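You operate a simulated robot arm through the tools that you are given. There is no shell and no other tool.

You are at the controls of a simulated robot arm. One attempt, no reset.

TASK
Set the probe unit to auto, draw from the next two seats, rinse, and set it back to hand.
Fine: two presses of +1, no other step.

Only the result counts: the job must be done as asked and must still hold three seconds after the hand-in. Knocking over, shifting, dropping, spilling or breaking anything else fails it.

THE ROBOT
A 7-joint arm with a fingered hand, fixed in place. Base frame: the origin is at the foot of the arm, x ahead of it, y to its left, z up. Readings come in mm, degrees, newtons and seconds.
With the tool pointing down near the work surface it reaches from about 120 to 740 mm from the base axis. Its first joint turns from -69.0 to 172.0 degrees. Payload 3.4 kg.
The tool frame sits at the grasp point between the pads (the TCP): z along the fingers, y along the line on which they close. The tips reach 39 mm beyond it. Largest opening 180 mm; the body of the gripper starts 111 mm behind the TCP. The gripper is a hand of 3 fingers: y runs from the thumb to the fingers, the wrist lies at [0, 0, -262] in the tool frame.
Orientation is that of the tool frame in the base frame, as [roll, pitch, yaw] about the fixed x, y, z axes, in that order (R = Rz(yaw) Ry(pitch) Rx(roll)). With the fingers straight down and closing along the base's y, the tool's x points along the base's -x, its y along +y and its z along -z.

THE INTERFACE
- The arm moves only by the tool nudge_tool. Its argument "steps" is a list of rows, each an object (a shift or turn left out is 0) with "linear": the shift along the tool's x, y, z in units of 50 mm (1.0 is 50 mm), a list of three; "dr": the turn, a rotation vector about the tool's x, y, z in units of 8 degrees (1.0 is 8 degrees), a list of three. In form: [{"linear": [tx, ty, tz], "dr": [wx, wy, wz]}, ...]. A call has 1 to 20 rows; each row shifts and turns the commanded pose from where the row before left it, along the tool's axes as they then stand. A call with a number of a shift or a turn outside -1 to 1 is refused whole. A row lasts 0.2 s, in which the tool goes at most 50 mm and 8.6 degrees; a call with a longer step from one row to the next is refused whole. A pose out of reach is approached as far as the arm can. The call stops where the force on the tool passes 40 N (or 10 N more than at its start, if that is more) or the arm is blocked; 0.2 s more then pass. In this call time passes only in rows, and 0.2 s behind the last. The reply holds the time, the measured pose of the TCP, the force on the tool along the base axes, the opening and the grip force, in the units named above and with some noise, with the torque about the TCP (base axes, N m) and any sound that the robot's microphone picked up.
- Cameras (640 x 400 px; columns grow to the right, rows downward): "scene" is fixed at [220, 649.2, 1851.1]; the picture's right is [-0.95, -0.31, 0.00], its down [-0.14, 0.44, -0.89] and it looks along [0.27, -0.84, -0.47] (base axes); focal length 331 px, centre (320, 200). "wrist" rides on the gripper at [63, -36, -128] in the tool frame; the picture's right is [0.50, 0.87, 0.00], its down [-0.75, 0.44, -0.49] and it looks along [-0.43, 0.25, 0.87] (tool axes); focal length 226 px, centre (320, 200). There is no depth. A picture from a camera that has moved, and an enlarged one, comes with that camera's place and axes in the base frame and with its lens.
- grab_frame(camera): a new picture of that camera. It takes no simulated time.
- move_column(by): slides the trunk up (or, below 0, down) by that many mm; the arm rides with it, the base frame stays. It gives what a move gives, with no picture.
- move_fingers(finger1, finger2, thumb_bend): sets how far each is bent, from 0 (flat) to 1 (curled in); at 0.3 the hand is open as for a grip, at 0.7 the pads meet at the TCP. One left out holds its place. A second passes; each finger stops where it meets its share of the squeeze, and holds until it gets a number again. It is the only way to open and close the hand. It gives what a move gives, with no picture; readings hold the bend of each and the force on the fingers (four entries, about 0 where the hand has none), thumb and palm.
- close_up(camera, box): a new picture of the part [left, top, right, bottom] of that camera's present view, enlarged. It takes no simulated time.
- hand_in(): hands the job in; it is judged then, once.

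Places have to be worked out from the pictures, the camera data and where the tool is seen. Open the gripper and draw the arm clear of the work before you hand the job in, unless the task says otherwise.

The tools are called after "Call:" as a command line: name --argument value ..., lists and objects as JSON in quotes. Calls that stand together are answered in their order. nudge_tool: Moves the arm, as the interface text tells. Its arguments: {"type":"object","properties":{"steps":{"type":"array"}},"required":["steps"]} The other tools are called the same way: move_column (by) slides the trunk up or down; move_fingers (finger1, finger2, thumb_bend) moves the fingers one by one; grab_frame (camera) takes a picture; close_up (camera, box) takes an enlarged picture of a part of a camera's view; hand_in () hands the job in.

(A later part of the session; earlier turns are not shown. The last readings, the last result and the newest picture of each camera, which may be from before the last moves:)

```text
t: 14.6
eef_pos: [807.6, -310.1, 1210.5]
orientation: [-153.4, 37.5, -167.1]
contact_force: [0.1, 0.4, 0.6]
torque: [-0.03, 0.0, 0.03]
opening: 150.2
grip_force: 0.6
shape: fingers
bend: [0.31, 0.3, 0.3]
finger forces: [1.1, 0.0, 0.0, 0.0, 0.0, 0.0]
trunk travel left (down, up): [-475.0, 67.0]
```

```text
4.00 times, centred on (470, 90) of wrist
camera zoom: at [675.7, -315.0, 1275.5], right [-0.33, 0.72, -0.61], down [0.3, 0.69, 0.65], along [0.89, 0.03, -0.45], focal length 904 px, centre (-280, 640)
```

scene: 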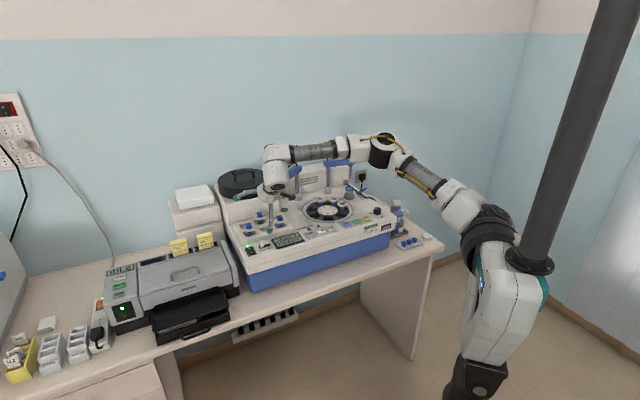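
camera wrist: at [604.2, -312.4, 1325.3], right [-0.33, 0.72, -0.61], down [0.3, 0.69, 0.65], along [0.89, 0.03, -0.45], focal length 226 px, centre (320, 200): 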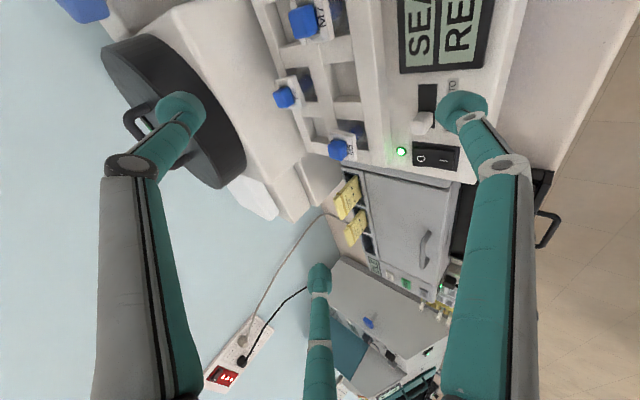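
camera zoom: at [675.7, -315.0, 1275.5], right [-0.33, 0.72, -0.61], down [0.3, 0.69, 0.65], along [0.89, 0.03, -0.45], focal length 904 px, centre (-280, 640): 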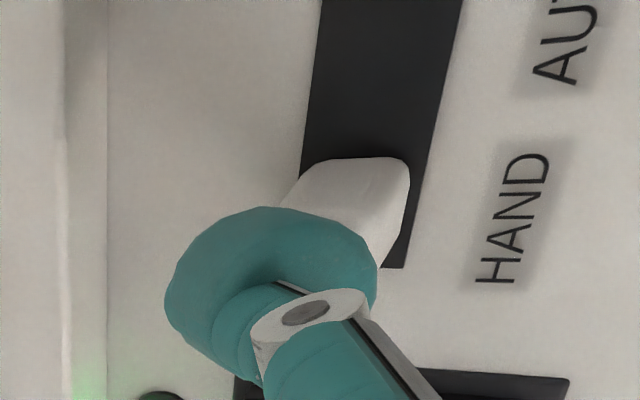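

Contact confirmed: finger 1 is the poker, with about 1 N on it, and the knob top corresponds to TCP z≈1211. I'll raise 13 mm, move 26 mm left of the knob along the slot direction, and check the clearance to the rocker before going down.

Call:
nudge_tool --steps '[{"linear": [-0.1584, -0.0915, -0.1847]}, {"linear": [-0.1768, 0.18, 0.0626]}, {"linear": [-0.1768, 0.18, 0.0626]}]'

Call:
close_up --camera "scene" --box '[240, 215, 290, 255]'

Call:
close_up --camera "wrist" --box '[400, 40, 540, 140]'

```text
t: 15.4
eef_pos: [807.5, -304.2, 1227.1]
orientation: [-153.4, 37.5, -167.2]
contact_force: [1.0, 0.6, 0.3]
torque: [-0.01, -0.01, 0.0]
opening: 151.5
grip_force: 0.0
shape: fingers
bend: [0.3, 0.3, 0.3]
finger forces: [0.1, 0.0, 0.0, 0.1, 0.0, 0.1]
out of reach, approached as far as the arm can: row 2, 3
trunk travel left (down, up): [-475.0, 67.0]
```

```text
10.00 times, centred on (265, 235) of scene
camera zoom: at [220.0, 649.2, 1851.1], right [-0.95, -0.31, 0.0], down [-0.14, 0.44, -0.89], along [0.27, -0.84, -0.47], focal length 3311 px, centre (870, -150)
```

zoom: 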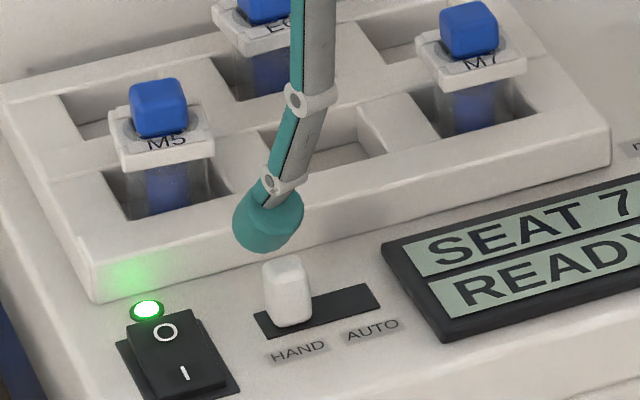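

```text
4.00 times, centred on (470, 90) of wrist
camera zoom: at [676.5, -308.6, 1292.5], right [-0.33, 0.72, -0.61], down [0.3, 0.69, 0.65], along [0.89, 0.03, -0.45], focal length 904 px, centre (-280, 640)
```

zoom: 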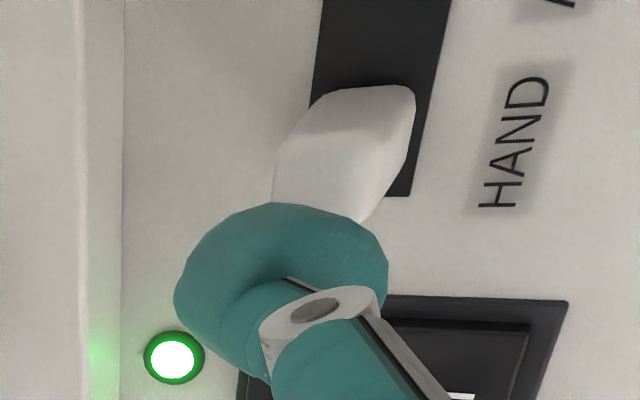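

The arm's reach limit stopped the leftward shift (wrist radius about 681). Raising the trunk lifts everything safely, so I'll try 50 mm up, which changes the arm's posture relative to the work.

Call:
move_column --by 50

Call:
nudge_tool --steps '[{"linear": [0.15, 0.09, 0.17]}, {"linear": [0.15, 0.09, 0.17]}, {"linear": [-0.1768, 0.18, 0.0626]}, {"linear": [-0.1768, 0.18, 0.0626]}]'

```text
t: 16.3
eef_pos: [809.3, -305.7, 1276.5]
orientation: [-153.4, 37.4, -167.3]
contact_force: [0.5, 0.4, 0.0]
torque: [0.0, -0.02, 0.03]
opening: 151.3
grip_force: 0.0
shape: fingers
bend: [0.3, 0.3, 0.3]
finger forces: [0.1, 0.0, 0.1, 0.0, 0.0, 0.0]
trunk travel left (down, up): [-525.0, 17.0]
```

```text
t: 17.3
eef_pos: [801.0, -299.9, 1258.8]
orientation: [-153.6, 37.5, -167.2]
contact_force: [-0.9, -0.2, 0.8]
torque: [0.0, -0.01, -0.01]
opening: 151.0
grip_force: 0.1
shape: fingers
bend: [0.3, 0.3, 0.3]
finger forces: [0.0, 0.0, 0.0, 0.1, 0.1, 0.0]
out of reach, approached as far as the arm can: row 2, 3, 4
trunk travel left (down, up): [-525.0, 17.0]
```

Raising made it worse, so I'll lower the trunk instead. First I'll pull the tool in 60 mm and up 150 mm, then slide the trunk down 150 mm.

Call:
nudge_tool --steps '[{"linear": [-0.2725, -0.1575, -0.744]}, {"linear": [-0.2725, -0.1575, -0.744]}, {"linear": [-0.2725, -0.1575, -0.744]}, {"linear": [-0.2725, -0.1575, -0.744]}]'

Call:
move_column --by -130

Call:
grab_frame --camera "scene"

```text
t: 18.3
eef_pos: [743.8, -274.1, 1411.5]
orientation: [-153.2, 37.6, -167.2]
contact_force: [-0.3, -0.2, -0.6]
torque: [0.01, 0.02, 0.03]
opening: 151.8
grip_force: 0.0
shape: fingers
bend: [0.3, 0.3, 0.3]
finger forces: [0.0, 0.1, 0.0, 0.1, 0.0, 0.1]
trunk travel left (down, up): [-525.0, 17.0]
```

```text
t: 19.9
eef_pos: [747.9, -272.8, 1281.1]
orientation: [-153.4, 37.5, -167.1]
contact_force: [-1.1, -0.2, 0.2]
torque: [0.01, 0.01, 0.02]
opening: 151.6
grip_force: 0.0
shape: fingers
bend: [0.3, 0.3, 0.3]
finger forces: [0.0, 0.0, 0.0, 0.1, 0.0, 0.0]
trunk travel left (down, up): [-395.0, 147.0]
```

```text
taken
```

scene: 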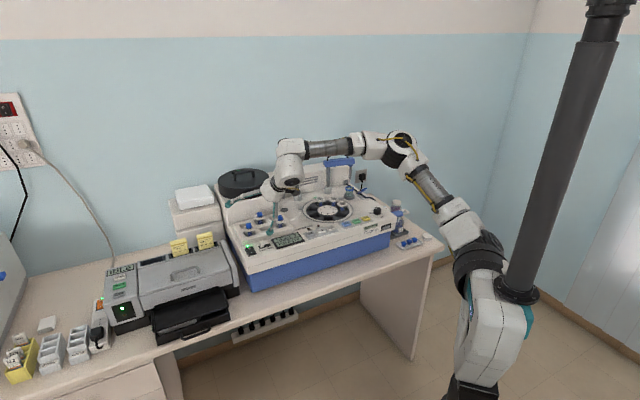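

The trunk is now 80 mm below its starting height. I'll extend to a point just left of and above the knob, staying about 25 mm above it.

Call:
nudge_tool --steps '[{"linear": [-0.198, 0.0267, 0.5887]}, {"linear": [-0.198, 0.0267, 0.5887]}, {"linear": [-0.198, 0.0267, 0.5887]}]'

Call:
close_up --camera "scene" --box '[240, 215, 290, 255]'

Call:
close_up --camera "wrist" --box '[400, 40, 540, 140]'

```text
t: 20.7
eef_pos: [819.3, -295.5, 1233.0]
orientation: [-153.6, 37.5, -167.3]
contact_force: [0.3, 0.5, 0.1]
torque: [0.01, -0.04, 0.02]
opening: 151.5
grip_force: 0.1
shape: fingers
bend: [0.3, 0.3, 0.3]
finger forces: [0.1, 0.1, 0.0, 0.0, 0.1, 0.0]
out of reach, approached as far as the arm can: row 3
trunk travel left (down, up): [-395.0, 147.0]
```

```text
10.00 times, centred on (265, 235) of scene
camera zoom: at [220.0, 649.2, 1851.1], right [-0.95, -0.31, 0.0], down [-0.14, 0.44, -0.89], along [0.27, -0.84, -0.47], focal length 3311 px, centre (870, -150)
```

zoom: 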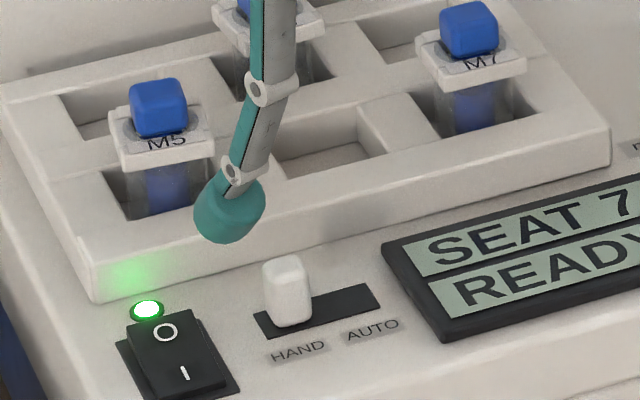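

```text
4.00 times, centred on (470, 90) of wrist
camera zoom: at [688.1, -301.4, 1299.3], right [-0.33, 0.72, -0.61], down [0.3, 0.69, 0.65], along [0.89, 0.03, -0.45], focal length 904 px, centre (-280, 640)
```

zoom: 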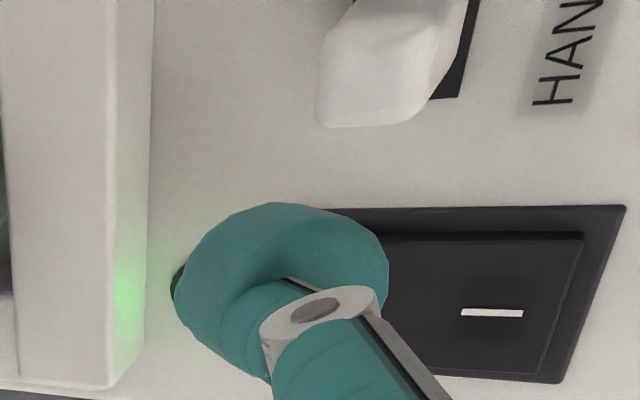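

We're about 8 mm short to the left. Tilting the hand another 6° outward moves the tip out and the wrist in, which buys reach. Then I'll set the bulb left of the knob, still above it.

Call:
nudge_tool --steps '[{"dr": [0.375, -0.65, 0]}, {"linear": [0.1576, 0.241, 0.0966]}]'

Call:
close_up --camera "scene" --box '[240, 215, 290, 255]'

Call:
close_up --camera "wrist" --box '[400, 40, 540, 140]'

```text
t: 21.3
eef_pos: [820.4, -286.4, 1219.5]
orientation: [-148.2, 41.9, -164.0]
contact_force: [0.6, -0.1, 0.8]
torque: [0.04, -0.03, 0.04]
opening: 151.2
grip_force: 0.0
shape: fingers
bend: [0.3, 0.3, 0.3]
finger forces: [0.0, 0.0, 0.1, 0.1, 0.0, 0.1]
trunk travel left (down, up): [-395.0, 147.0]
```

```text
10.00 times, centred on (265, 235) of scene
camera zoom: at [220.0, 649.2, 1851.1], right [-0.95, -0.31, 0.0], down [-0.14, 0.44, -0.89], along [0.27, -0.84, -0.47], focal length 3311 px, centre (870, -150)
```

zoom: 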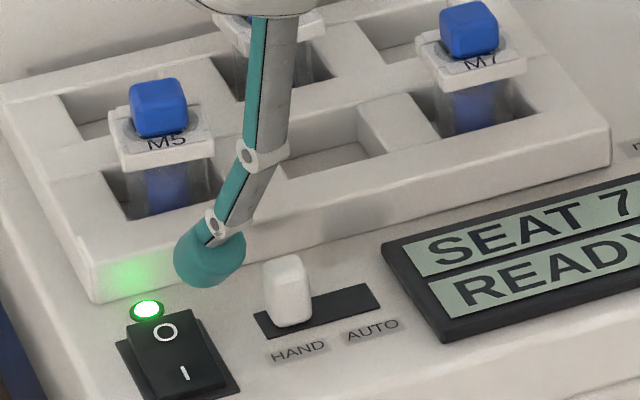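

```text
4.00 times, centred on (470, 90) of wrist
camera zoom: at [682.3, -289.1, 1273.1], right [-0.27, 0.69, -0.67], down [0.24, 0.72, 0.64], along [0.93, 0.01, -0.36], focal length 904 px, centre (-280, 640)
```

zoom: 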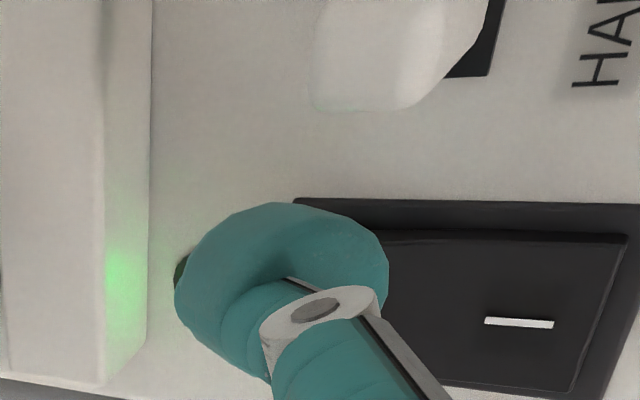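

The bulb is about 28 mm left of the knob's centre and 3 mm above its top. The rocker's raised end stands about 12 mm lower than the knob top. I'll shift 4 mm right, go down in small rows to about 7 mm below the knob top (still above the rocker), and check forces.

Call:
nudge_tool --steps '[{"linear": [0.0526, -0.0565, -0.0211]}, {"linear": [0.046, 0.0265, 0.0435]}, {"linear": [0.046, 0.0265, 0.0435]}]'

Call:
close_up --camera "scene" --box '[240, 215, 290, 255]'

Call:
close_up --camera "wrist" --box '[400, 40, 540, 140]'

```text
t: 22.1
eef_pos: [814.0, -291.0, 1212.7]
orientation: [-148.3, 42.1, -164.0]
contact_force: [0.4, 0.0, 0.0]
torque: [-0.02, -0.03, -0.04]
opening: 151.5
grip_force: 0.1
shape: fingers
bend: [0.3, 0.3, 0.3]
finger forces: [0.0, 0.1, 0.0, 0.0, 0.0, 0.0]
trunk travel left (down, up): [-395.0, 147.0]
```

```text
10.00 times, centred on (265, 235) of scene
camera zoom: at [220.0, 649.2, 1851.1], right [-0.95, -0.31, 0.0], down [-0.14, 0.44, -0.89], along [0.27, -0.84, -0.47], focal length 3311 px, centre (870, -150)
```

zoom: 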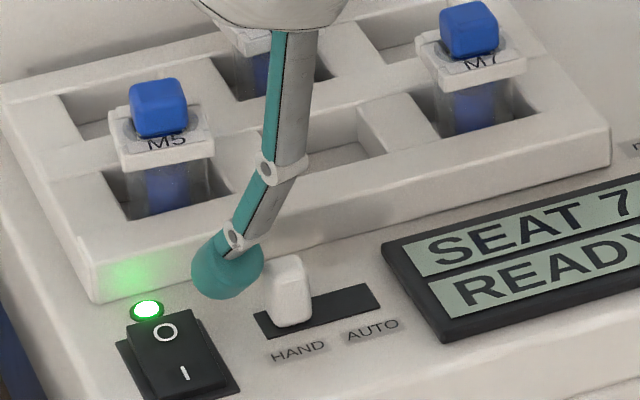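

```text
4.00 times, centred on (470, 90) of wrist
camera zoom: at [677.0, -292.8, 1266.2], right [-0.27, 0.69, -0.67], down [0.24, 0.72, 0.65], along [0.93, 0.01, -0.36], focal length 904 px, centre (-280, 640)
```

zoom: 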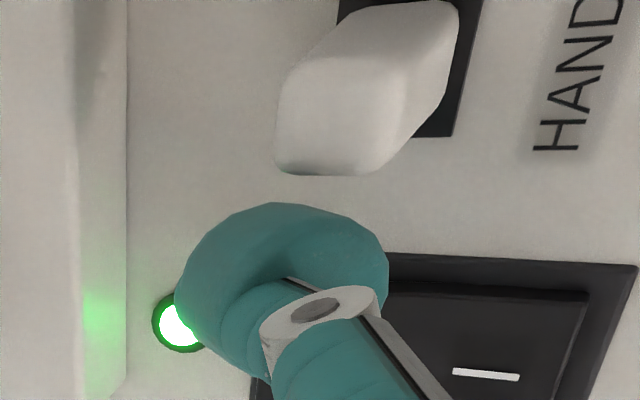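

The bulb sits just left of the knob with no contact. I'll lower the last 3.4 mm and then push right along the slot in small rows.

Call:
nudge_tool --steps '[{"linear": [0.046, 0.0265, 0.0435]}]'

Call:
close_up --camera "scene" --box '[240, 215, 290, 255]'

```text
t: 22.5
eef_pos: [814.0, -291.5, 1209.5]
orientation: [-148.3, 41.9, -164.1]
contact_force: [1.3, 0.4, 0.4]
torque: [0.0, -0.02, -0.01]
opening: 151.6
grip_force: 0.0
shape: fingers
bend: [0.3, 0.3, 0.3]
finger forces: [0.0, 0.0, 0.0, 0.0, 0.0, 0.0]
trunk travel left (down, up): [-395.0, 147.0]
```

```text
10.00 times, centred on (265, 235) of scene
camera zoom: at [220.0, 649.2, 1851.1], right [-0.95, -0.31, 0.0], down [-0.14, 0.44, -0.89], along [0.27, -0.84, -0.47], focal length 3311 px, centre (870, -150)
```

zoom: 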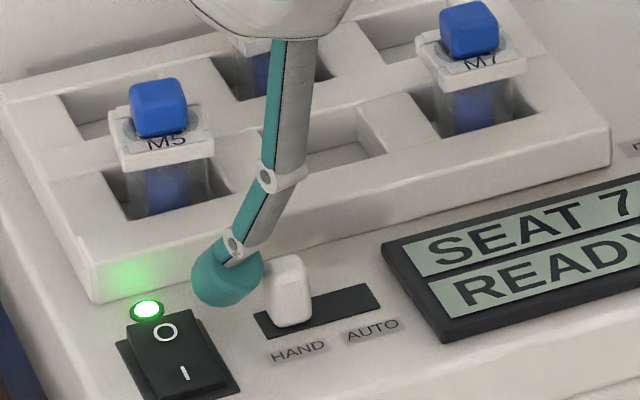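

Clear of the rocker, no force. I'll push right 12 mm along the slot.

Call:
nudge_tool --steps '[{"linear": [0.0394, -0.0424, -0.0158]}, {"linear": [0.0394, -0.0424, -0.0158]}, {"linear": [0.0394, -0.0424, -0.0158]}, {"linear": [0.0394, -0.0424, -0.0158]}]'

Call:
close_up --camera "scene" --box '[240, 215, 290, 255]'

Call:
close_up --camera "wrist" --box '[400, 40, 540, 140]'

```text
t: 23.5
eef_pos: [806.1, -298.3, 1210.7]
orientation: [-148.3, 42.0, -164.1]
contact_force: [0.7, 0.7, -0.3]
torque: [0.06, -0.03, -0.08]
opening: 152.0
grip_force: 0.2
shape: fingers
bend: [0.3, 0.3, 0.3]
finger forces: [0.6, 0.0, 0.0, 0.1, 0.0, 0.1]
trunk travel left (down, up): [-395.0, 147.0]
```

```text
10.00 times, centred on (265, 235) of scene
camera zoom: at [220.0, 649.2, 1851.1], right [-0.95, -0.31, 0.0], down [-0.14, 0.44, -0.89], along [0.27, -0.84, -0.47], focal length 3311 px, centre (870, -150)
```

zoom: 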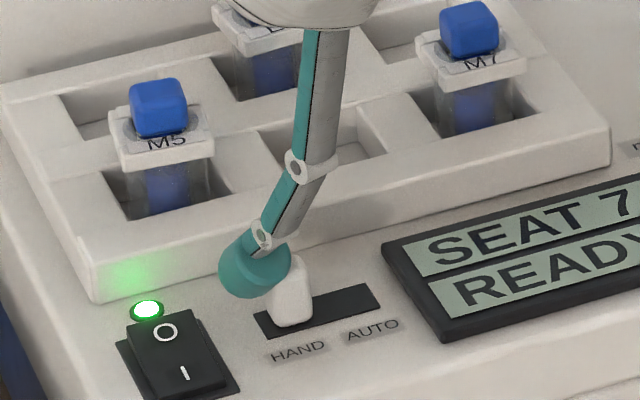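

```text
4.00 times, centred on (470, 90) of wrist
camera zoom: at [669.1, -301.2, 1263.3], right [-0.27, 0.69, -0.67], down [0.24, 0.72, 0.65], along [0.93, 0.01, -0.36], focal length 904 px, centre (-280, 640)
```

zoom: 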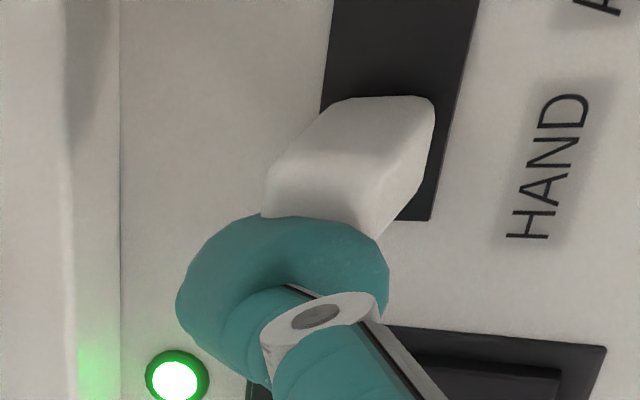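

Contact is just starting (about 1 N lateral). I'll continue pushing right in 3 mm rows.

Call:
nudge_tool --steps '[{"linear": [0.0394, -0.0424, -0.0158]}, {"linear": [0.0394, -0.0424, -0.0158]}]'

Call:
close_up --camera "scene" --box '[240, 215, 290, 255]'

```text
t: 24.1
eef_pos: [803.8, -303.9, 1209.8]
orientation: [-148.3, 42.0, -164.0]
contact_force: [1.2, 1.0, 0.4]
torque: [0.14, -0.1, -0.07]
opening: 152.5
grip_force: 1.4
shape: fingers
bend: [0.31, 0.3, 0.3]
finger forces: [2.1, 0.0, 0.1, 0.0, 0.1, 0.0]
trunk travel left (down, up): [-395.0, 147.0]
```

```text
10.00 times, centred on (265, 235) of scene
camera zoom: at [220.0, 649.2, 1851.1], right [-0.95, -0.31, 0.0], down [-0.14, 0.44, -0.89], along [0.27, -0.84, -0.47], focal length 3311 px, centre (870, -150)
```

zoom: 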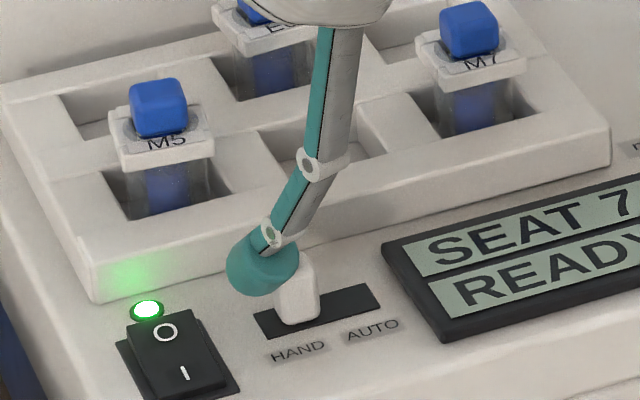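

The knob is moving with about 2 N. I'll keep pushing.

Call:
nudge_tool --steps '[{"linear": [0.0394, -0.0424, -0.0158]}, {"linear": [0.0394, -0.0424, -0.0158]}, {"linear": [0.0394, -0.0424, -0.0158]}, {"linear": [0.0394, -0.0424, -0.0158]}]'

Call:
close_up --camera "scene" --box '[240, 215, 290, 255]'

Call:
close_up --camera "wrist" --box '[400, 40, 540, 140]'

```text
t: 25.1
eef_pos: [793.5, -312.3, 1210.4]
orientation: [-148.3, 42.0, -164.0]
contact_force: [0.0, 0.4, 0.0]
torque: [0.0, 0.01, -0.03]
opening: 151.6
grip_force: 0.0
shape: fingers
bend: [0.3, 0.3, 0.3]
finger forces: [0.0, 0.1, 0.0, 0.1, 0.0, 0.0]
trunk travel left (down, up): [-395.0, 147.0]
```

```text
10.00 times, centred on (265, 235) of scene
camera zoom: at [220.0, 649.2, 1851.1], right [-0.95, -0.31, 0.0], down [-0.14, 0.44, -0.89], along [0.27, -0.84, -0.47], focal length 3311 px, centre (870, -150)
```

zoom: 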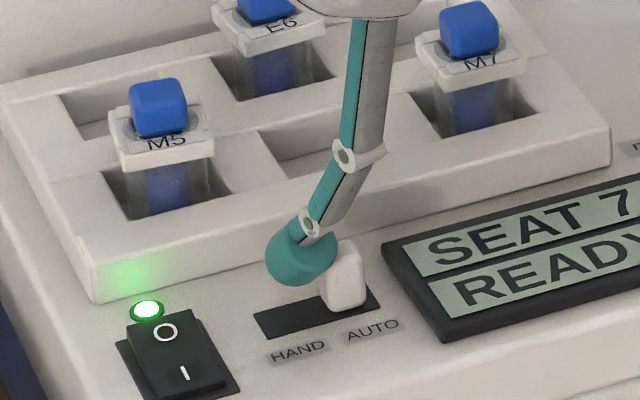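

```text
4.00 times, centred on (470, 90) of wrist
camera zoom: at [656.4, -313.9, 1262.7], right [-0.27, 0.69, -0.67], down [0.24, 0.72, 0.65], along [0.93, 0.01, -0.36], focal length 904 px, centre (-280, 640)
```

zoom: 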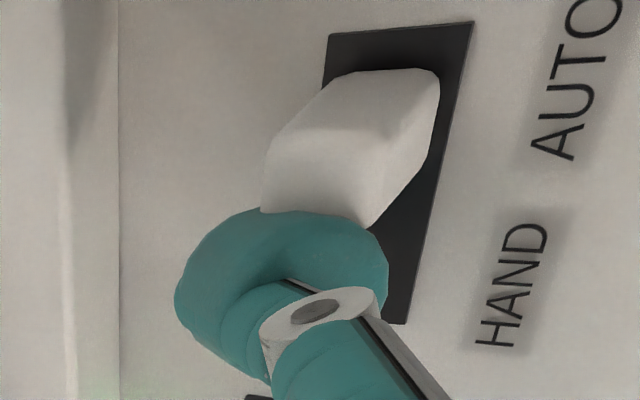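

The knob snapped over to AUTO and force is zero. I'll raise the tool and look at the display for the new state.

Call:
nudge_tool --steps '[{"linear": [-0.201, -0.116, -0.19]}, {"linear": [-0.402, -0.232, -0.38]}, {"linear": [-0.402, -0.232, -0.38]}]'

Call:
close_up --camera "scene" --box '[230, 190, 400, 270]'

Call:
grab_frame --camera "wrist"

```text
t: 25.9
eef_pos: [792.9, -310.6, 1285.4]
orientation: [-148.3, 42.0, -164.0]
contact_force: [0.3, 0.1, 0.1]
torque: [0.01, -0.02, -0.03]
opening: 151.6
grip_force: 0.0
shape: fingers
bend: [0.3, 0.3, 0.3]
finger forces: [0.0, 0.1, 0.0, 0.0, 0.0, 0.0]
trunk travel left (down, up): [-395.0, 147.0]
```

```text
3.76 times, centred on (315, 230) of scene
camera zoom: at [220.0, 649.2, 1851.1], right [-0.95, -0.31, 0.0], down [-0.14, 0.44, -0.89], along [0.27, -0.84, -0.47], focal length 1246 px, centre (339, 87)
```

zoom: 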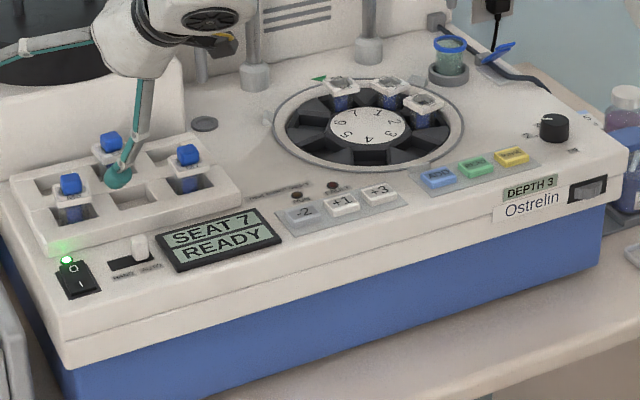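

```text
taken
camera wrist: at [656.7, -313.0, 1338.2], right [-0.27, 0.69, -0.67], down [0.24, 0.72, 0.65], along [0.93, 0.01, -0.36], focal length 226 px, centre (320, 200)
```

wrist: 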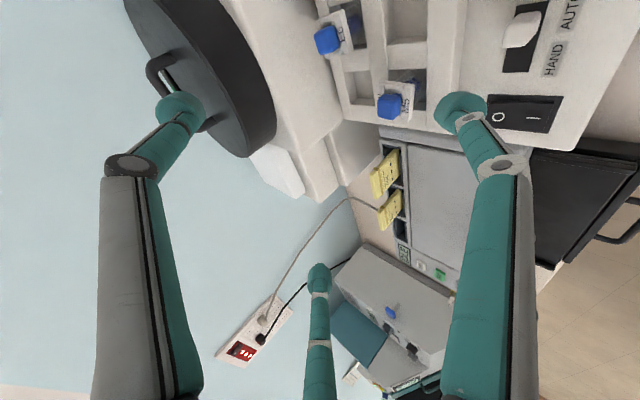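

The unit is on AUTO with the display still at SEAT 7 READY. Now I'll go to +1, first moving right and inward at height, then turning the hand back square to the machine and reducing the tilt to about 37° so the finger presses stiffer.

Call:
nudge_tool --steps '[{"linear": [0.538, -0.417, -0.359]}, {"linear": [0.538, -0.417, -0.359]}, {"linear": [0.538, -0.417, -0.359]}, {"linear": [0.538, -0.417, -0.359]}, {"linear": [0.538, -0.417, -0.359]}, {"linear": [0.538, -0.417, -0.359]}, {"linear": [0.538, -0.417, -0.359]}, {"dr": [0.558, 0.3225, 0.528]}, {"dr": [0.558, 0.3225, 0.528]}, {"dr": [0.558, 0.3225, 0.528]}, {"dr": [-0.4285, 0.742, 0]}, {"dr": [-0.4285, 0.742, 0]}]'

Call:
grab_frame --camera "wrist"

Call:
close_up --camera "scene" --box '[270, 170, 390, 260]'

```text
t: 28.5
eef_pos: [558.0, -443.8, 1294.1]
orientation: [-159.4, 31.3, 169.3]
contact_force: [-0.2, 0.0, -0.7]
torque: [-0.02, -0.04, 0.01]
opening: 151.6
grip_force: 0.0
shape: fingers
bend: [0.3, 0.3, 0.3]
finger forces: [0.0, 0.0, 0.0, 0.0, 0.0, 0.0]
trunk travel left (down, up): [-395.0, 147.0]
```

```text
taken
camera wrist: at [439.3, -411.1, 1373.8], right [-0.11, 0.85, -0.52], down [0.58, 0.48, 0.65], along [0.8, -0.23, -0.55], focal length 226 px, centre (320, 200)
```

wrist: 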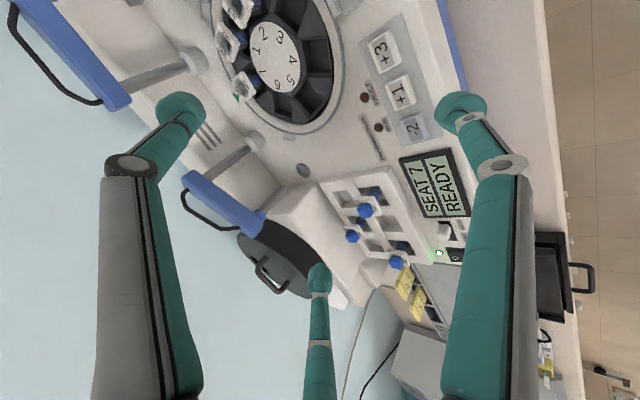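

```text
4.44 times, centred on (330, 215) of scene
camera zoom: at [220.0, 649.2, 1851.1], right [-0.95, -0.31, 0.0], down [-0.14, 0.44, -0.89], along [0.27, -0.84, -0.47], focal length 1471 px, centre (276, 133)
```

zoom: 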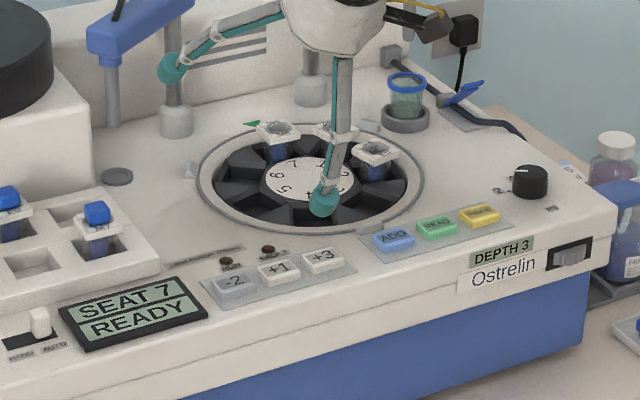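

The model predicts the bulb within 4 px and puts +1 at about (570,-451,1098). I'll bring the fingertip above +1 with roughly 20 mm of clearance.

Call:
nudge_tool --steps '[{"linear": [-0.067, -0.017, 0.584]}, {"linear": [-0.067, -0.017, 0.584]}, {"linear": [-0.067, -0.017, 0.584]}, {"linear": [-0.067, -0.017, 0.584]}]'

Call:
close_up --camera "scene" --box '[290, 205, 350, 250]'

Call:
close_up --camera "wrist" --box '[380, 20, 540, 140]'

```text
t: 29.5
eef_pos: [616.7, -496.7, 1209.4]
orientation: [-159.0, 31.2, 169.5]
contact_force: [0.3, 0.3, -0.3]
torque: [0.01, 0.02, -0.02]
opening: 151.6
grip_force: 0.0
shape: fingers
bend: [0.3, 0.3, 0.3]
finger forces: [0.0, 0.0, 0.0, 0.0, 0.0, 0.1]
trunk travel left (down, up): [-395.0, 147.0]
```

```text
8.89 times, centred on (320, 228) of scene
camera zoom: at [220.0, 649.2, 1851.1], right [-0.95, -0.31, 0.0], down [-0.14, 0.44, -0.89], along [0.27, -0.84, -0.47], focal length 2943 px, centre (320, -44)
```

zoom: 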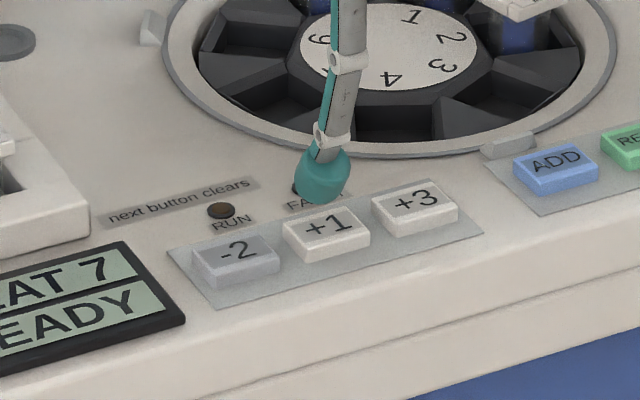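

```text
3.33 times, centred on (460, 80) of wrist
camera zoom: at [498.6, -463.0, 1289.4], right [-0.12, 0.84, -0.52], down [0.58, 0.48, 0.65], along [0.8, -0.23, -0.55], focal length 754 px, centre (-147, 600)
```

zoom: 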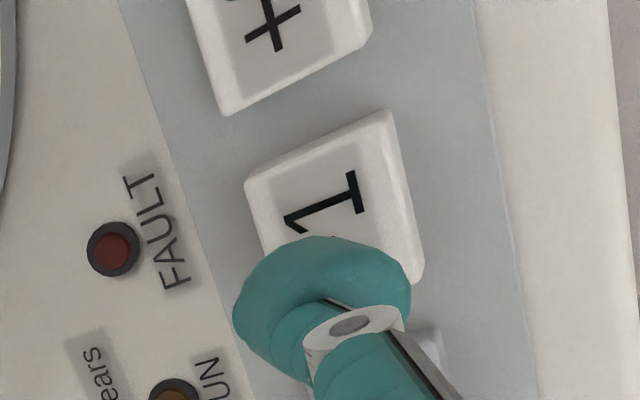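

The bulb is about 3 mm left of +1's centre and roughly 16–20 mm above it. I'll correct 3 mm right and go down 12 mm, watching for contact.

Call:
nudge_tool --steps '[{"linear": [0.03, -0.052, 0]}, {"linear": [0.0416, 0.024, 0.064]}, {"linear": [0.0416, 0.024, 0.064]}, {"linear": [0.0416, 0.024, 0.064]}]'

Call:
close_up --camera "scene" --box '[290, 205, 350, 250]'

Call:
close_up --camera "wrist" --box '[380, 20, 540, 140]'

```text
t: 30.5
eef_pos: [614.1, -498.2, 1198.4]
orientation: [-159.2, 31.5, 169.6]
contact_force: [-0.1, 0.4, -0.5]
torque: [-0.03, 0.01, 0.0]
opening: 151.5
grip_force: 0.0
shape: fingers
bend: [0.3, 0.3, 0.3]
finger forces: [0.2, 0.1, 0.1, 0.0, 0.0, 0.1]
trunk travel left (down, up): [-395.0, 147.0]
```

```text
8.89 times, centred on (320, 228) of scene
camera zoom: at [220.0, 649.2, 1851.1], right [-0.95, -0.31, 0.0], down [-0.14, 0.44, -0.89], along [0.27, -0.84, -0.47], focal length 2943 px, centre (320, -44)
```

zoom: 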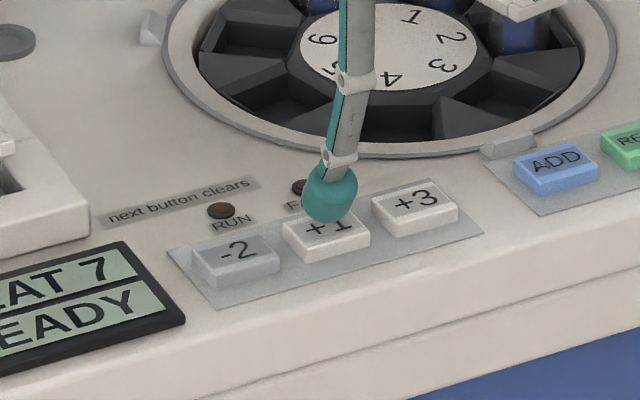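

```text
3.33 times, centred on (460, 80) of wrist
camera zoom: at [495.3, -464.4, 1278.6], right [-0.11, 0.84, -0.52], down [0.58, 0.48, 0.65], along [0.8, -0.23, -0.55], focal length 754 px, centre (-147, 600)
```

zoom: 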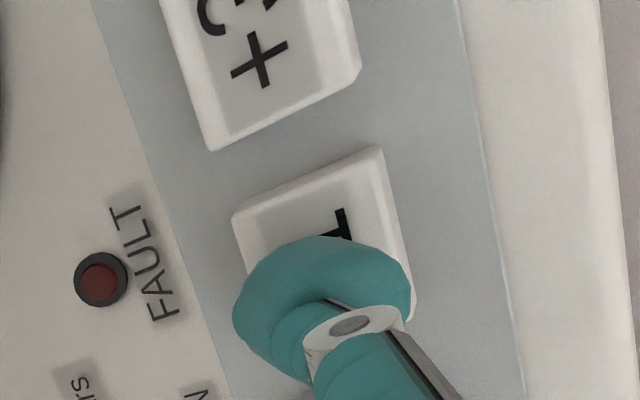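

About 7 mm of gap remains and it's well centred. I'll go down 2 mm per row.

Call:
nudge_tool --steps '[{"linear": [0.0208, 0.012, 0.032]}, {"linear": [0.0208, 0.012, 0.032]}, {"linear": [0.0208, 0.012, 0.032]}]'

Call:
nudge_tool --steps '[{"linear": [0.0156, 0.009, 0.024]}]'

Call:
nudge_tool --steps '[{"linear": [0.0156, 0.009, 0.024]}]'

```text
t: 31.3
eef_pos: [614.0, -498.8, 1193.5]
orientation: [-159.1, 31.5, 169.5]
contact_force: [0.1, -0.1, 0.6]
torque: [-0.03, 0.0, 0.03]
opening: 151.7
grip_force: 0.1
shape: fingers
bend: [0.3, 0.3, 0.3]
finger forces: [0.1, 0.0, 0.0, 0.0, 0.0, 0.0]
trunk travel left (down, up): [-395.0, 147.0]
```

```text
t: 31.7
eef_pos: [614.4, -499.4, 1191.5]
orientation: [-159.1, 31.4, 169.5]
contact_force: [0.1, 0.0, 0.2]
torque: [0.03, -0.03, -0.01]
opening: 151.8
grip_force: 0.0
shape: fingers
bend: [0.3, 0.3, 0.3]
finger forces: [0.1, 0.0, 0.0, 0.1, 0.0, 0.0]
trunk travel left (down, up): [-395.0, 147.0]
```

```text
t: 32.1
eef_pos: [614.4, -499.7, 1189.6]
orientation: [-159.1, 31.5, 169.4]
contact_force: [-0.6, -1.4, 1.1]
torque: [0.02, 0.04, 0.02]
opening: 151.1
grip_force: 0.7
shape: fingers
bend: [0.3, 0.3, 0.3]
finger forces: [1.1, 0.0, 0.0, 0.0, 0.0, 0.1]
trunk travel left (down, up): [-395.0, 147.0]
heard: click
```

A click was heard at about 1 N. I'll release by rising 15 mm and look at the display.

Call:
nudge_tool --steps '[{"linear": [-0.052, -0.03, -0.08]}, {"linear": [-0.104, -0.06, -0.16]}]'

Call:
close_up --camera "scene" --box '[240, 140, 400, 260]'

```text
t: 32.7
eef_pos: [613.0, -500.3, 1204.2]
orientation: [-159.1, 31.4, 169.6]
contact_force: [-0.2, -0.3, 0.0]
torque: [0.01, -0.02, 0.0]
opening: 151.4
grip_force: 0.0
shape: fingers
bend: [0.3, 0.3, 0.3]
finger forces: [0.1, 0.0, 0.0, 0.1, 0.0, 0.0]
trunk travel left (down, up): [-395.0, 147.0]
```

```text
3.33 times, centred on (320, 200) of scene
camera zoom: at [220.0, 649.2, 1851.1], right [-0.95, -0.31, 0.0], down [-0.14, 0.44, -0.89], along [0.27, -0.84, -0.47], focal length 1104 px, centre (320, 200)
```

zoom: 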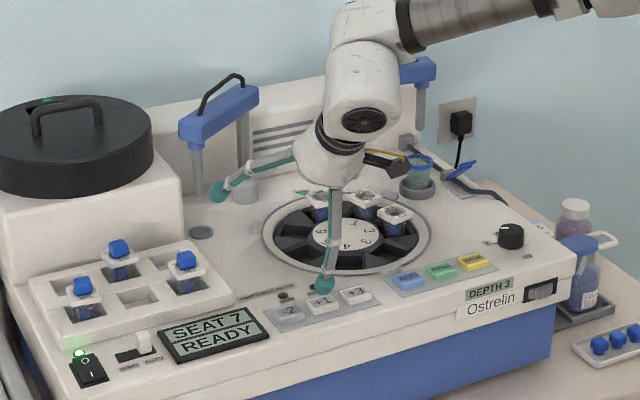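

The key clicked, but the display still reads SEAT 7. My hand hangs over the carousel, so I'll pull it back quickly to clear any automatic motion and then check the state.

Call:
nudge_tool --steps '[{"linear": [0.364, 0.21, -0.69]}, {"linear": [0.364, 0.21, -0.69]}, {"linear": [0.364, 0.21, -0.69]}, {"linear": [0.364, 0.21, -0.69]}]'

Call:
close_up --camera "scene" --box '[240, 140, 400, 260]'

Call:
close_up --camera "scene" --box '[270, 200, 350, 260]'

```text
t: 33.7
eef_pos: [508.6, -390.2, 1263.0]
orientation: [-159.1, 31.4, 169.5]
contact_force: [0.9, -0.5, 0.3]
torque: [0.04, 0.0, 0.0]
opening: 151.4
grip_force: 0.1
shape: fingers
bend: [0.3, 0.3, 0.3]
finger forces: [0.0, 0.0, 0.0, 0.0, 0.0, 0.0]
trunk travel left (down, up): [-395.0, 147.0]
```

```text
3.33 times, centred on (320, 200) of scene
camera zoom: at [220.0, 649.2, 1851.1], right [-0.95, -0.31, 0.0], down [-0.14, 0.44, -0.89], along [0.27, -0.84, -0.47], focal length 1104 px, centre (320, 200)
```

zoom: 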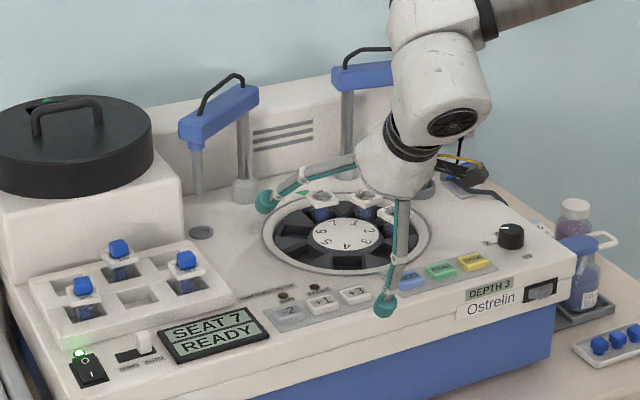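

```text
6.67 times, centred on (310, 230) of scene
camera zoom: at [220.0, 649.2, 1851.1], right [-0.95, -0.31, 0.0], down [-0.14, 0.44, -0.89], along [0.27, -0.84, -0.47], focal length 2207 px, centre (387, 0)
```

zoom: 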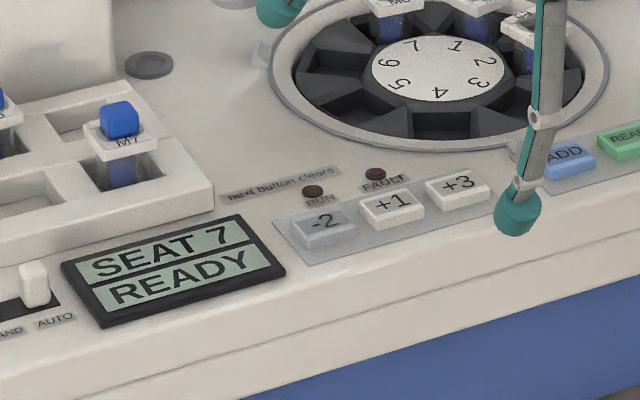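

No change yet: SEAT 7 READY, lamps off. I'll let a second pass without moving and look again before deciding whether the press registered.

Call:
nudge_tool --steps '[{"linear": [0, 0, 0]}, {"linear": [0, 0, 0]}, {"linear": [0, 0, 0]}, {"linear": [0, 0, 0]}, {"linear": [0, 0, 0]}]'

Call:
close_up --camera "scene" --box '[270, 180, 370, 255]'

Call:
grab_frame --camera "wrist"

```text
t: 34.9
eef_pos: [511.3, -389.3, 1261.0]
orientation: [-159.1, 31.4, 169.6]
contact_force: [0.0, -0.1, 0.5]
torque: [0.02, 0.04, 0.02]
opening: 151.5
grip_force: 0.0
shape: fingers
bend: [0.3, 0.3, 0.3]
finger forces: [0.1, 0.0, 0.0, 0.0, 0.1, 0.0]
trunk travel left (down, up): [-395.0, 147.0]
```

```text
5.33 times, centred on (320, 218) of scene
camera zoom: at [220.0, 649.2, 1851.1], right [-0.95, -0.31, 0.0], down [-0.14, 0.44, -0.89], along [0.27, -0.84, -0.47], focal length 1766 px, centre (320, 107)
```

zoom: 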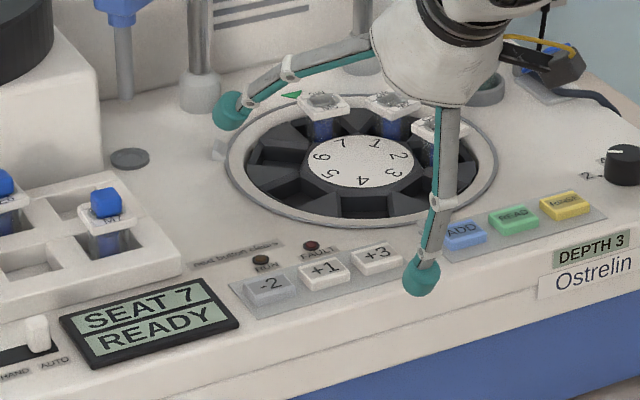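

```text
taken
camera wrist: at [392.4, -356.4, 1341.4], right [-0.11, 0.84, -0.52], down [0.58, 0.48, 0.65], along [0.8, -0.23, -0.55], focal length 226 px, centre (320, 200)
```

wrist: 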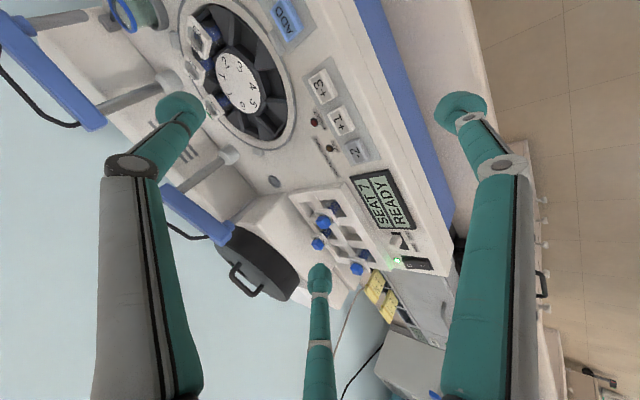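

The carousel hasn't moved, so that light touch (1 N) seemingly didn't register as a press. I'll return to +1 by the reverse path and press deeper, watching the lamps while pressed.

Call:
nudge_tool --steps '[{"linear": [-0.364, -0.21, 0.69]}, {"linear": [-0.364, -0.21, 0.69]}, {"linear": [-0.364, -0.21, 0.69]}, {"linear": [-0.364, -0.21, 0.69]}, {"linear": [0.0936, 0.054, 0.144]}]'

Call:
close_up --camera "scene" --box '[290, 205, 350, 250]'

Call:
close_up --camera "wrist" --box '[380, 20, 540, 140]'

```text
t: 36.1
eef_pos: [612.4, -500.7, 1197.1]
orientation: [-159.1, 31.5, 169.5]
contact_force: [-0.5, 0.4, -0.6]
torque: [-0.01, -0.03, 0.01]
opening: 151.8
grip_force: 0.2
shape: fingers
bend: [0.3, 0.3, 0.3]
finger forces: [0.0, 0.0, 0.0, 0.0, 0.1, 0.0]
trunk travel left (down, up): [-395.0, 147.0]
```

```text
8.89 times, centred on (320, 228) of scene
camera zoom: at [220.0, 649.2, 1851.1], right [-0.95, -0.31, 0.0], down [-0.14, 0.44, -0.89], along [0.27, -0.84, -0.47], focal length 2943 px, centre (320, -44)
```

zoom: 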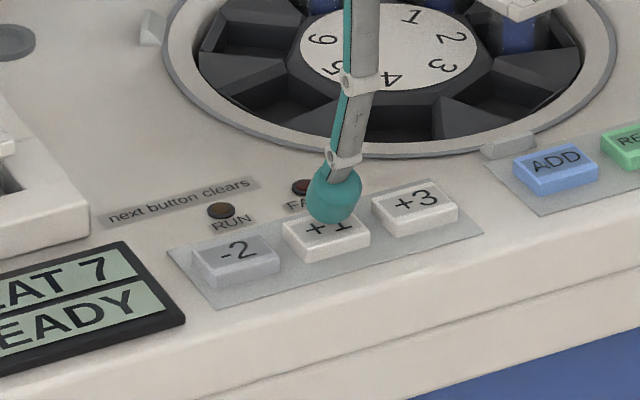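

```text
3.33 times, centred on (460, 80) of wrist
camera zoom: at [493.7, -466.6, 1276.8], right [-0.11, 0.84, -0.52], down [0.58, 0.48, 0.65], along [0.81, -0.23, -0.55], focal length 754 px, centre (-147, 600)
```

zoom: 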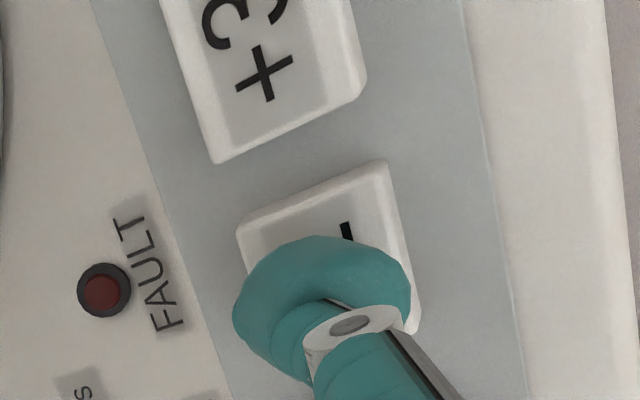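

The tip sits about 3–4 mm right of centre. I'll correct that, then press down in small steps and go beyond the earlier depth.

Call:
nudge_tool --steps '[{"linear": [0.0116, 0.076, -0.036]}, {"linear": [0.0208, 0.012, 0.032]}, {"linear": [0.0208, 0.012, 0.032]}]'

Call:
nudge_tool --steps '[{"linear": [0.0156, 0.009, 0.024]}, {"linear": [0.0156, 0.009, 0.024]}]'

Call:
nudge_tool --steps '[{"linear": [0.0156, 0.009, 0.024]}]'

Call:
close_up --camera "scene" --box '[270, 180, 370, 255]'

```text
t: 36.9
eef_pos: [613.9, -495.7, 1190.5]
orientation: [-159.1, 31.3, 169.5]
contact_force: [0.3, 0.4, 0.8]
torque: [-0.05, 0.03, 0.01]
opening: 151.6
grip_force: 0.1
shape: fingers
bend: [0.3, 0.3, 0.3]
finger forces: [0.0, 0.1, 0.1, 0.1, 0.0, 0.0]
trunk travel left (down, up): [-395.0, 147.0]
```

```text
t: 37.5
eef_pos: [613.0, -494.1, 1188.9]
orientation: [-159.0, 31.4, 169.4]
contact_force: [-0.4, 0.0, 1.6]
torque: [0.08, 0.08, 0.01]
opening: 151.4
grip_force: 0.9
shape: fingers
bend: [0.3, 0.3, 0.3]
finger forces: [1.7, 0.0, 0.1, 0.1, 0.1, 0.0]
trunk travel left (down, up): [-395.0, 147.0]
heard: click
```

```text
t: 37.9
eef_pos: [612.6, -494.9, 1187.4]
orientation: [-159.1, 31.3, 169.5]
contact_force: [-0.2, -0.1, 2.8]
torque: [0.14, 0.18, 0.05]
opening: 151.2
grip_force: 1.2
shape: fingers
bend: [0.3, 0.3, 0.3]
finger forces: [3.4, 0.0, 0.0, 0.0, 0.1, 0.0]
trunk travel left (down, up): [-395.0, 147.0]
```

```text
5.33 times, centred on (320, 218) of scene
camera zoom: at [220.0, 649.2, 1851.1], right [-0.95, -0.31, 0.0], down [-0.14, 0.44, -0.89], along [0.27, -0.84, -0.47], focal length 1766 px, centre (320, 107)
```

zoom: 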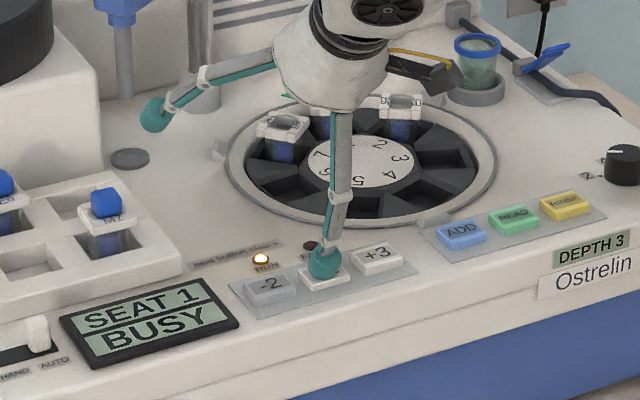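

The deeper press registered: SEAT 1, BUSY, RUN lamp lit and the carousel turned. I'll release straight up and draw the hand back clear of the swing arms.

Call:
nudge_tool --steps '[{"linear": [-0.104, -0.06, -0.16]}, {"linear": [0.364, 0.21, -0.69]}, {"linear": [0.364, 0.21, -0.69]}, {"linear": [0.364, 0.21, -0.69]}, {"linear": [0.364, 0.21, -0.69]}]'

Call:
close_up --camera "scene" --box '[240, 140, 400, 260]'

```text
t: 39.1
eef_pos: [510.4, -386.7, 1258.9]
orientation: [-159.1, 31.6, 169.5]
contact_force: [-0.3, -0.5, -0.3]
torque: [0.01, -0.02, 0.03]
opening: 151.7
grip_force: 0.1
shape: fingers
bend: [0.3, 0.3, 0.3]
finger forces: [0.1, 0.1, 0.1, 0.0, 0.0, 0.0]
trunk travel left (down, up): [-395.0, 147.0]
```

```text
3.33 times, centred on (320, 200) of scene
camera zoom: at [220.0, 649.2, 1851.1], right [-0.95, -0.31, 0.0], down [-0.14, 0.44, -0.89], along [0.27, -0.84, -0.47], focal length 1104 px, centre (320, 200)
```

zoom: 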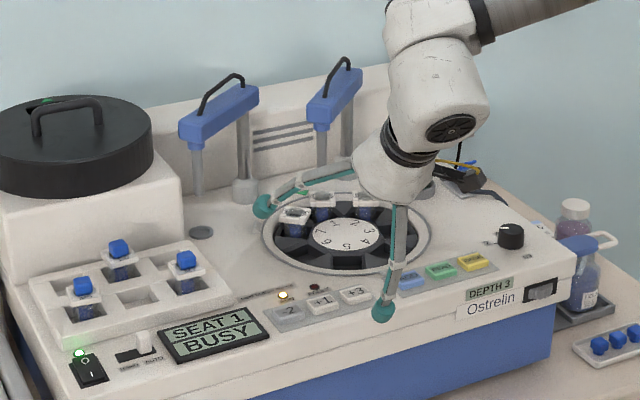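

The probe arm swung over seat 1 on its own, so AUTO draws by itself. My hand is clear and I'll wait for READY.

Call:
nudge_tool --steps '[{"linear": [0, 0, 0]}, {"linear": [0, 0, 0]}, {"linear": [0, 0, 0]}, {"linear": [0, 0, 0]}, {"linear": [0, 0, 0]}, {"linear": [0, 0, 0]}, {"linear": [0, 0, 0]}, {"linear": [0, 0, 0]}, {"linear": [0, 0, 0]}, {"linear": [0, 0, 0]}]'

Call:
close_up --camera "scene" --box '[240, 140, 400, 260]'

```text
t: 41.3
eef_pos: [511.4, -387.0, 1257.6]
orientation: [-159.2, 31.4, 169.5]
contact_force: [0.5, 0.1, 0.3]
torque: [0.01, 0.03, 0.03]
opening: 151.8
grip_force: 0.0
shape: fingers
bend: [0.3, 0.3, 0.3]
finger forces: [0.0, 0.0, 0.0, 0.0, 0.0, 0.0]
trunk travel left (down, up): [-395.0, 147.0]
```

```text
3.33 times, centred on (320, 200) of scene
camera zoom: at [220.0, 649.2, 1851.1], right [-0.95, -0.31, 0.0], down [-0.14, 0.44, -0.89], along [0.27, -0.84, -0.47], focal length 1104 px, centre (320, 200)
```

zoom: 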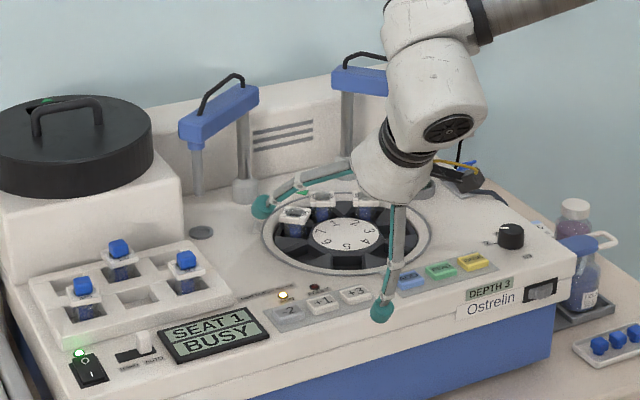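

The arm has returned to its pot, but the display still says BUSY. I'll wait more.

Call:
nudge_tool --steps '[{"linear": [0, 0, 0]}, {"linear": [0, 0, 0]}, {"linear": [0, 0, 0]}, {"linear": [0, 0, 0]}, {"linear": [0, 0, 0]}, {"linear": [0, 0, 0]}, {"linear": [0, 0, 0]}, {"linear": [0, 0, 0]}]'

Call:
close_up --camera "scene" --box '[240, 140, 400, 260]'

```text
t: 43.1
eef_pos: [511.3, -386.1, 1257.3]
orientation: [-159.1, 31.5, 169.4]
contact_force: [0.3, -0.5, 0.1]
torque: [0.0, 0.0, 0.01]
opening: 152.0
grip_force: 0.1
shape: fingers
bend: [0.3, 0.3, 0.3]
finger forces: [0.1, 0.1, 0.0, 0.0, 0.0, 0.0]
trunk travel left (down, up): [-395.0, 147.0]
```

```text
3.33 times, centred on (320, 200) of scene
camera zoom: at [220.0, 649.2, 1851.1], right [-0.95, -0.31, 0.0], down [-0.14, 0.44, -0.89], along [0.27, -0.84, -0.47], focal length 1104 px, centre (320, 200)
```

zoom: 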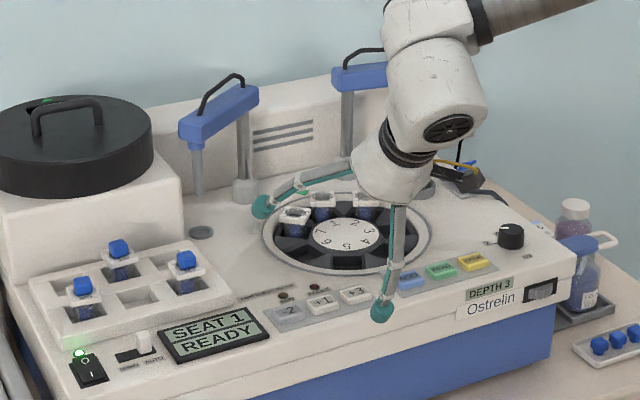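

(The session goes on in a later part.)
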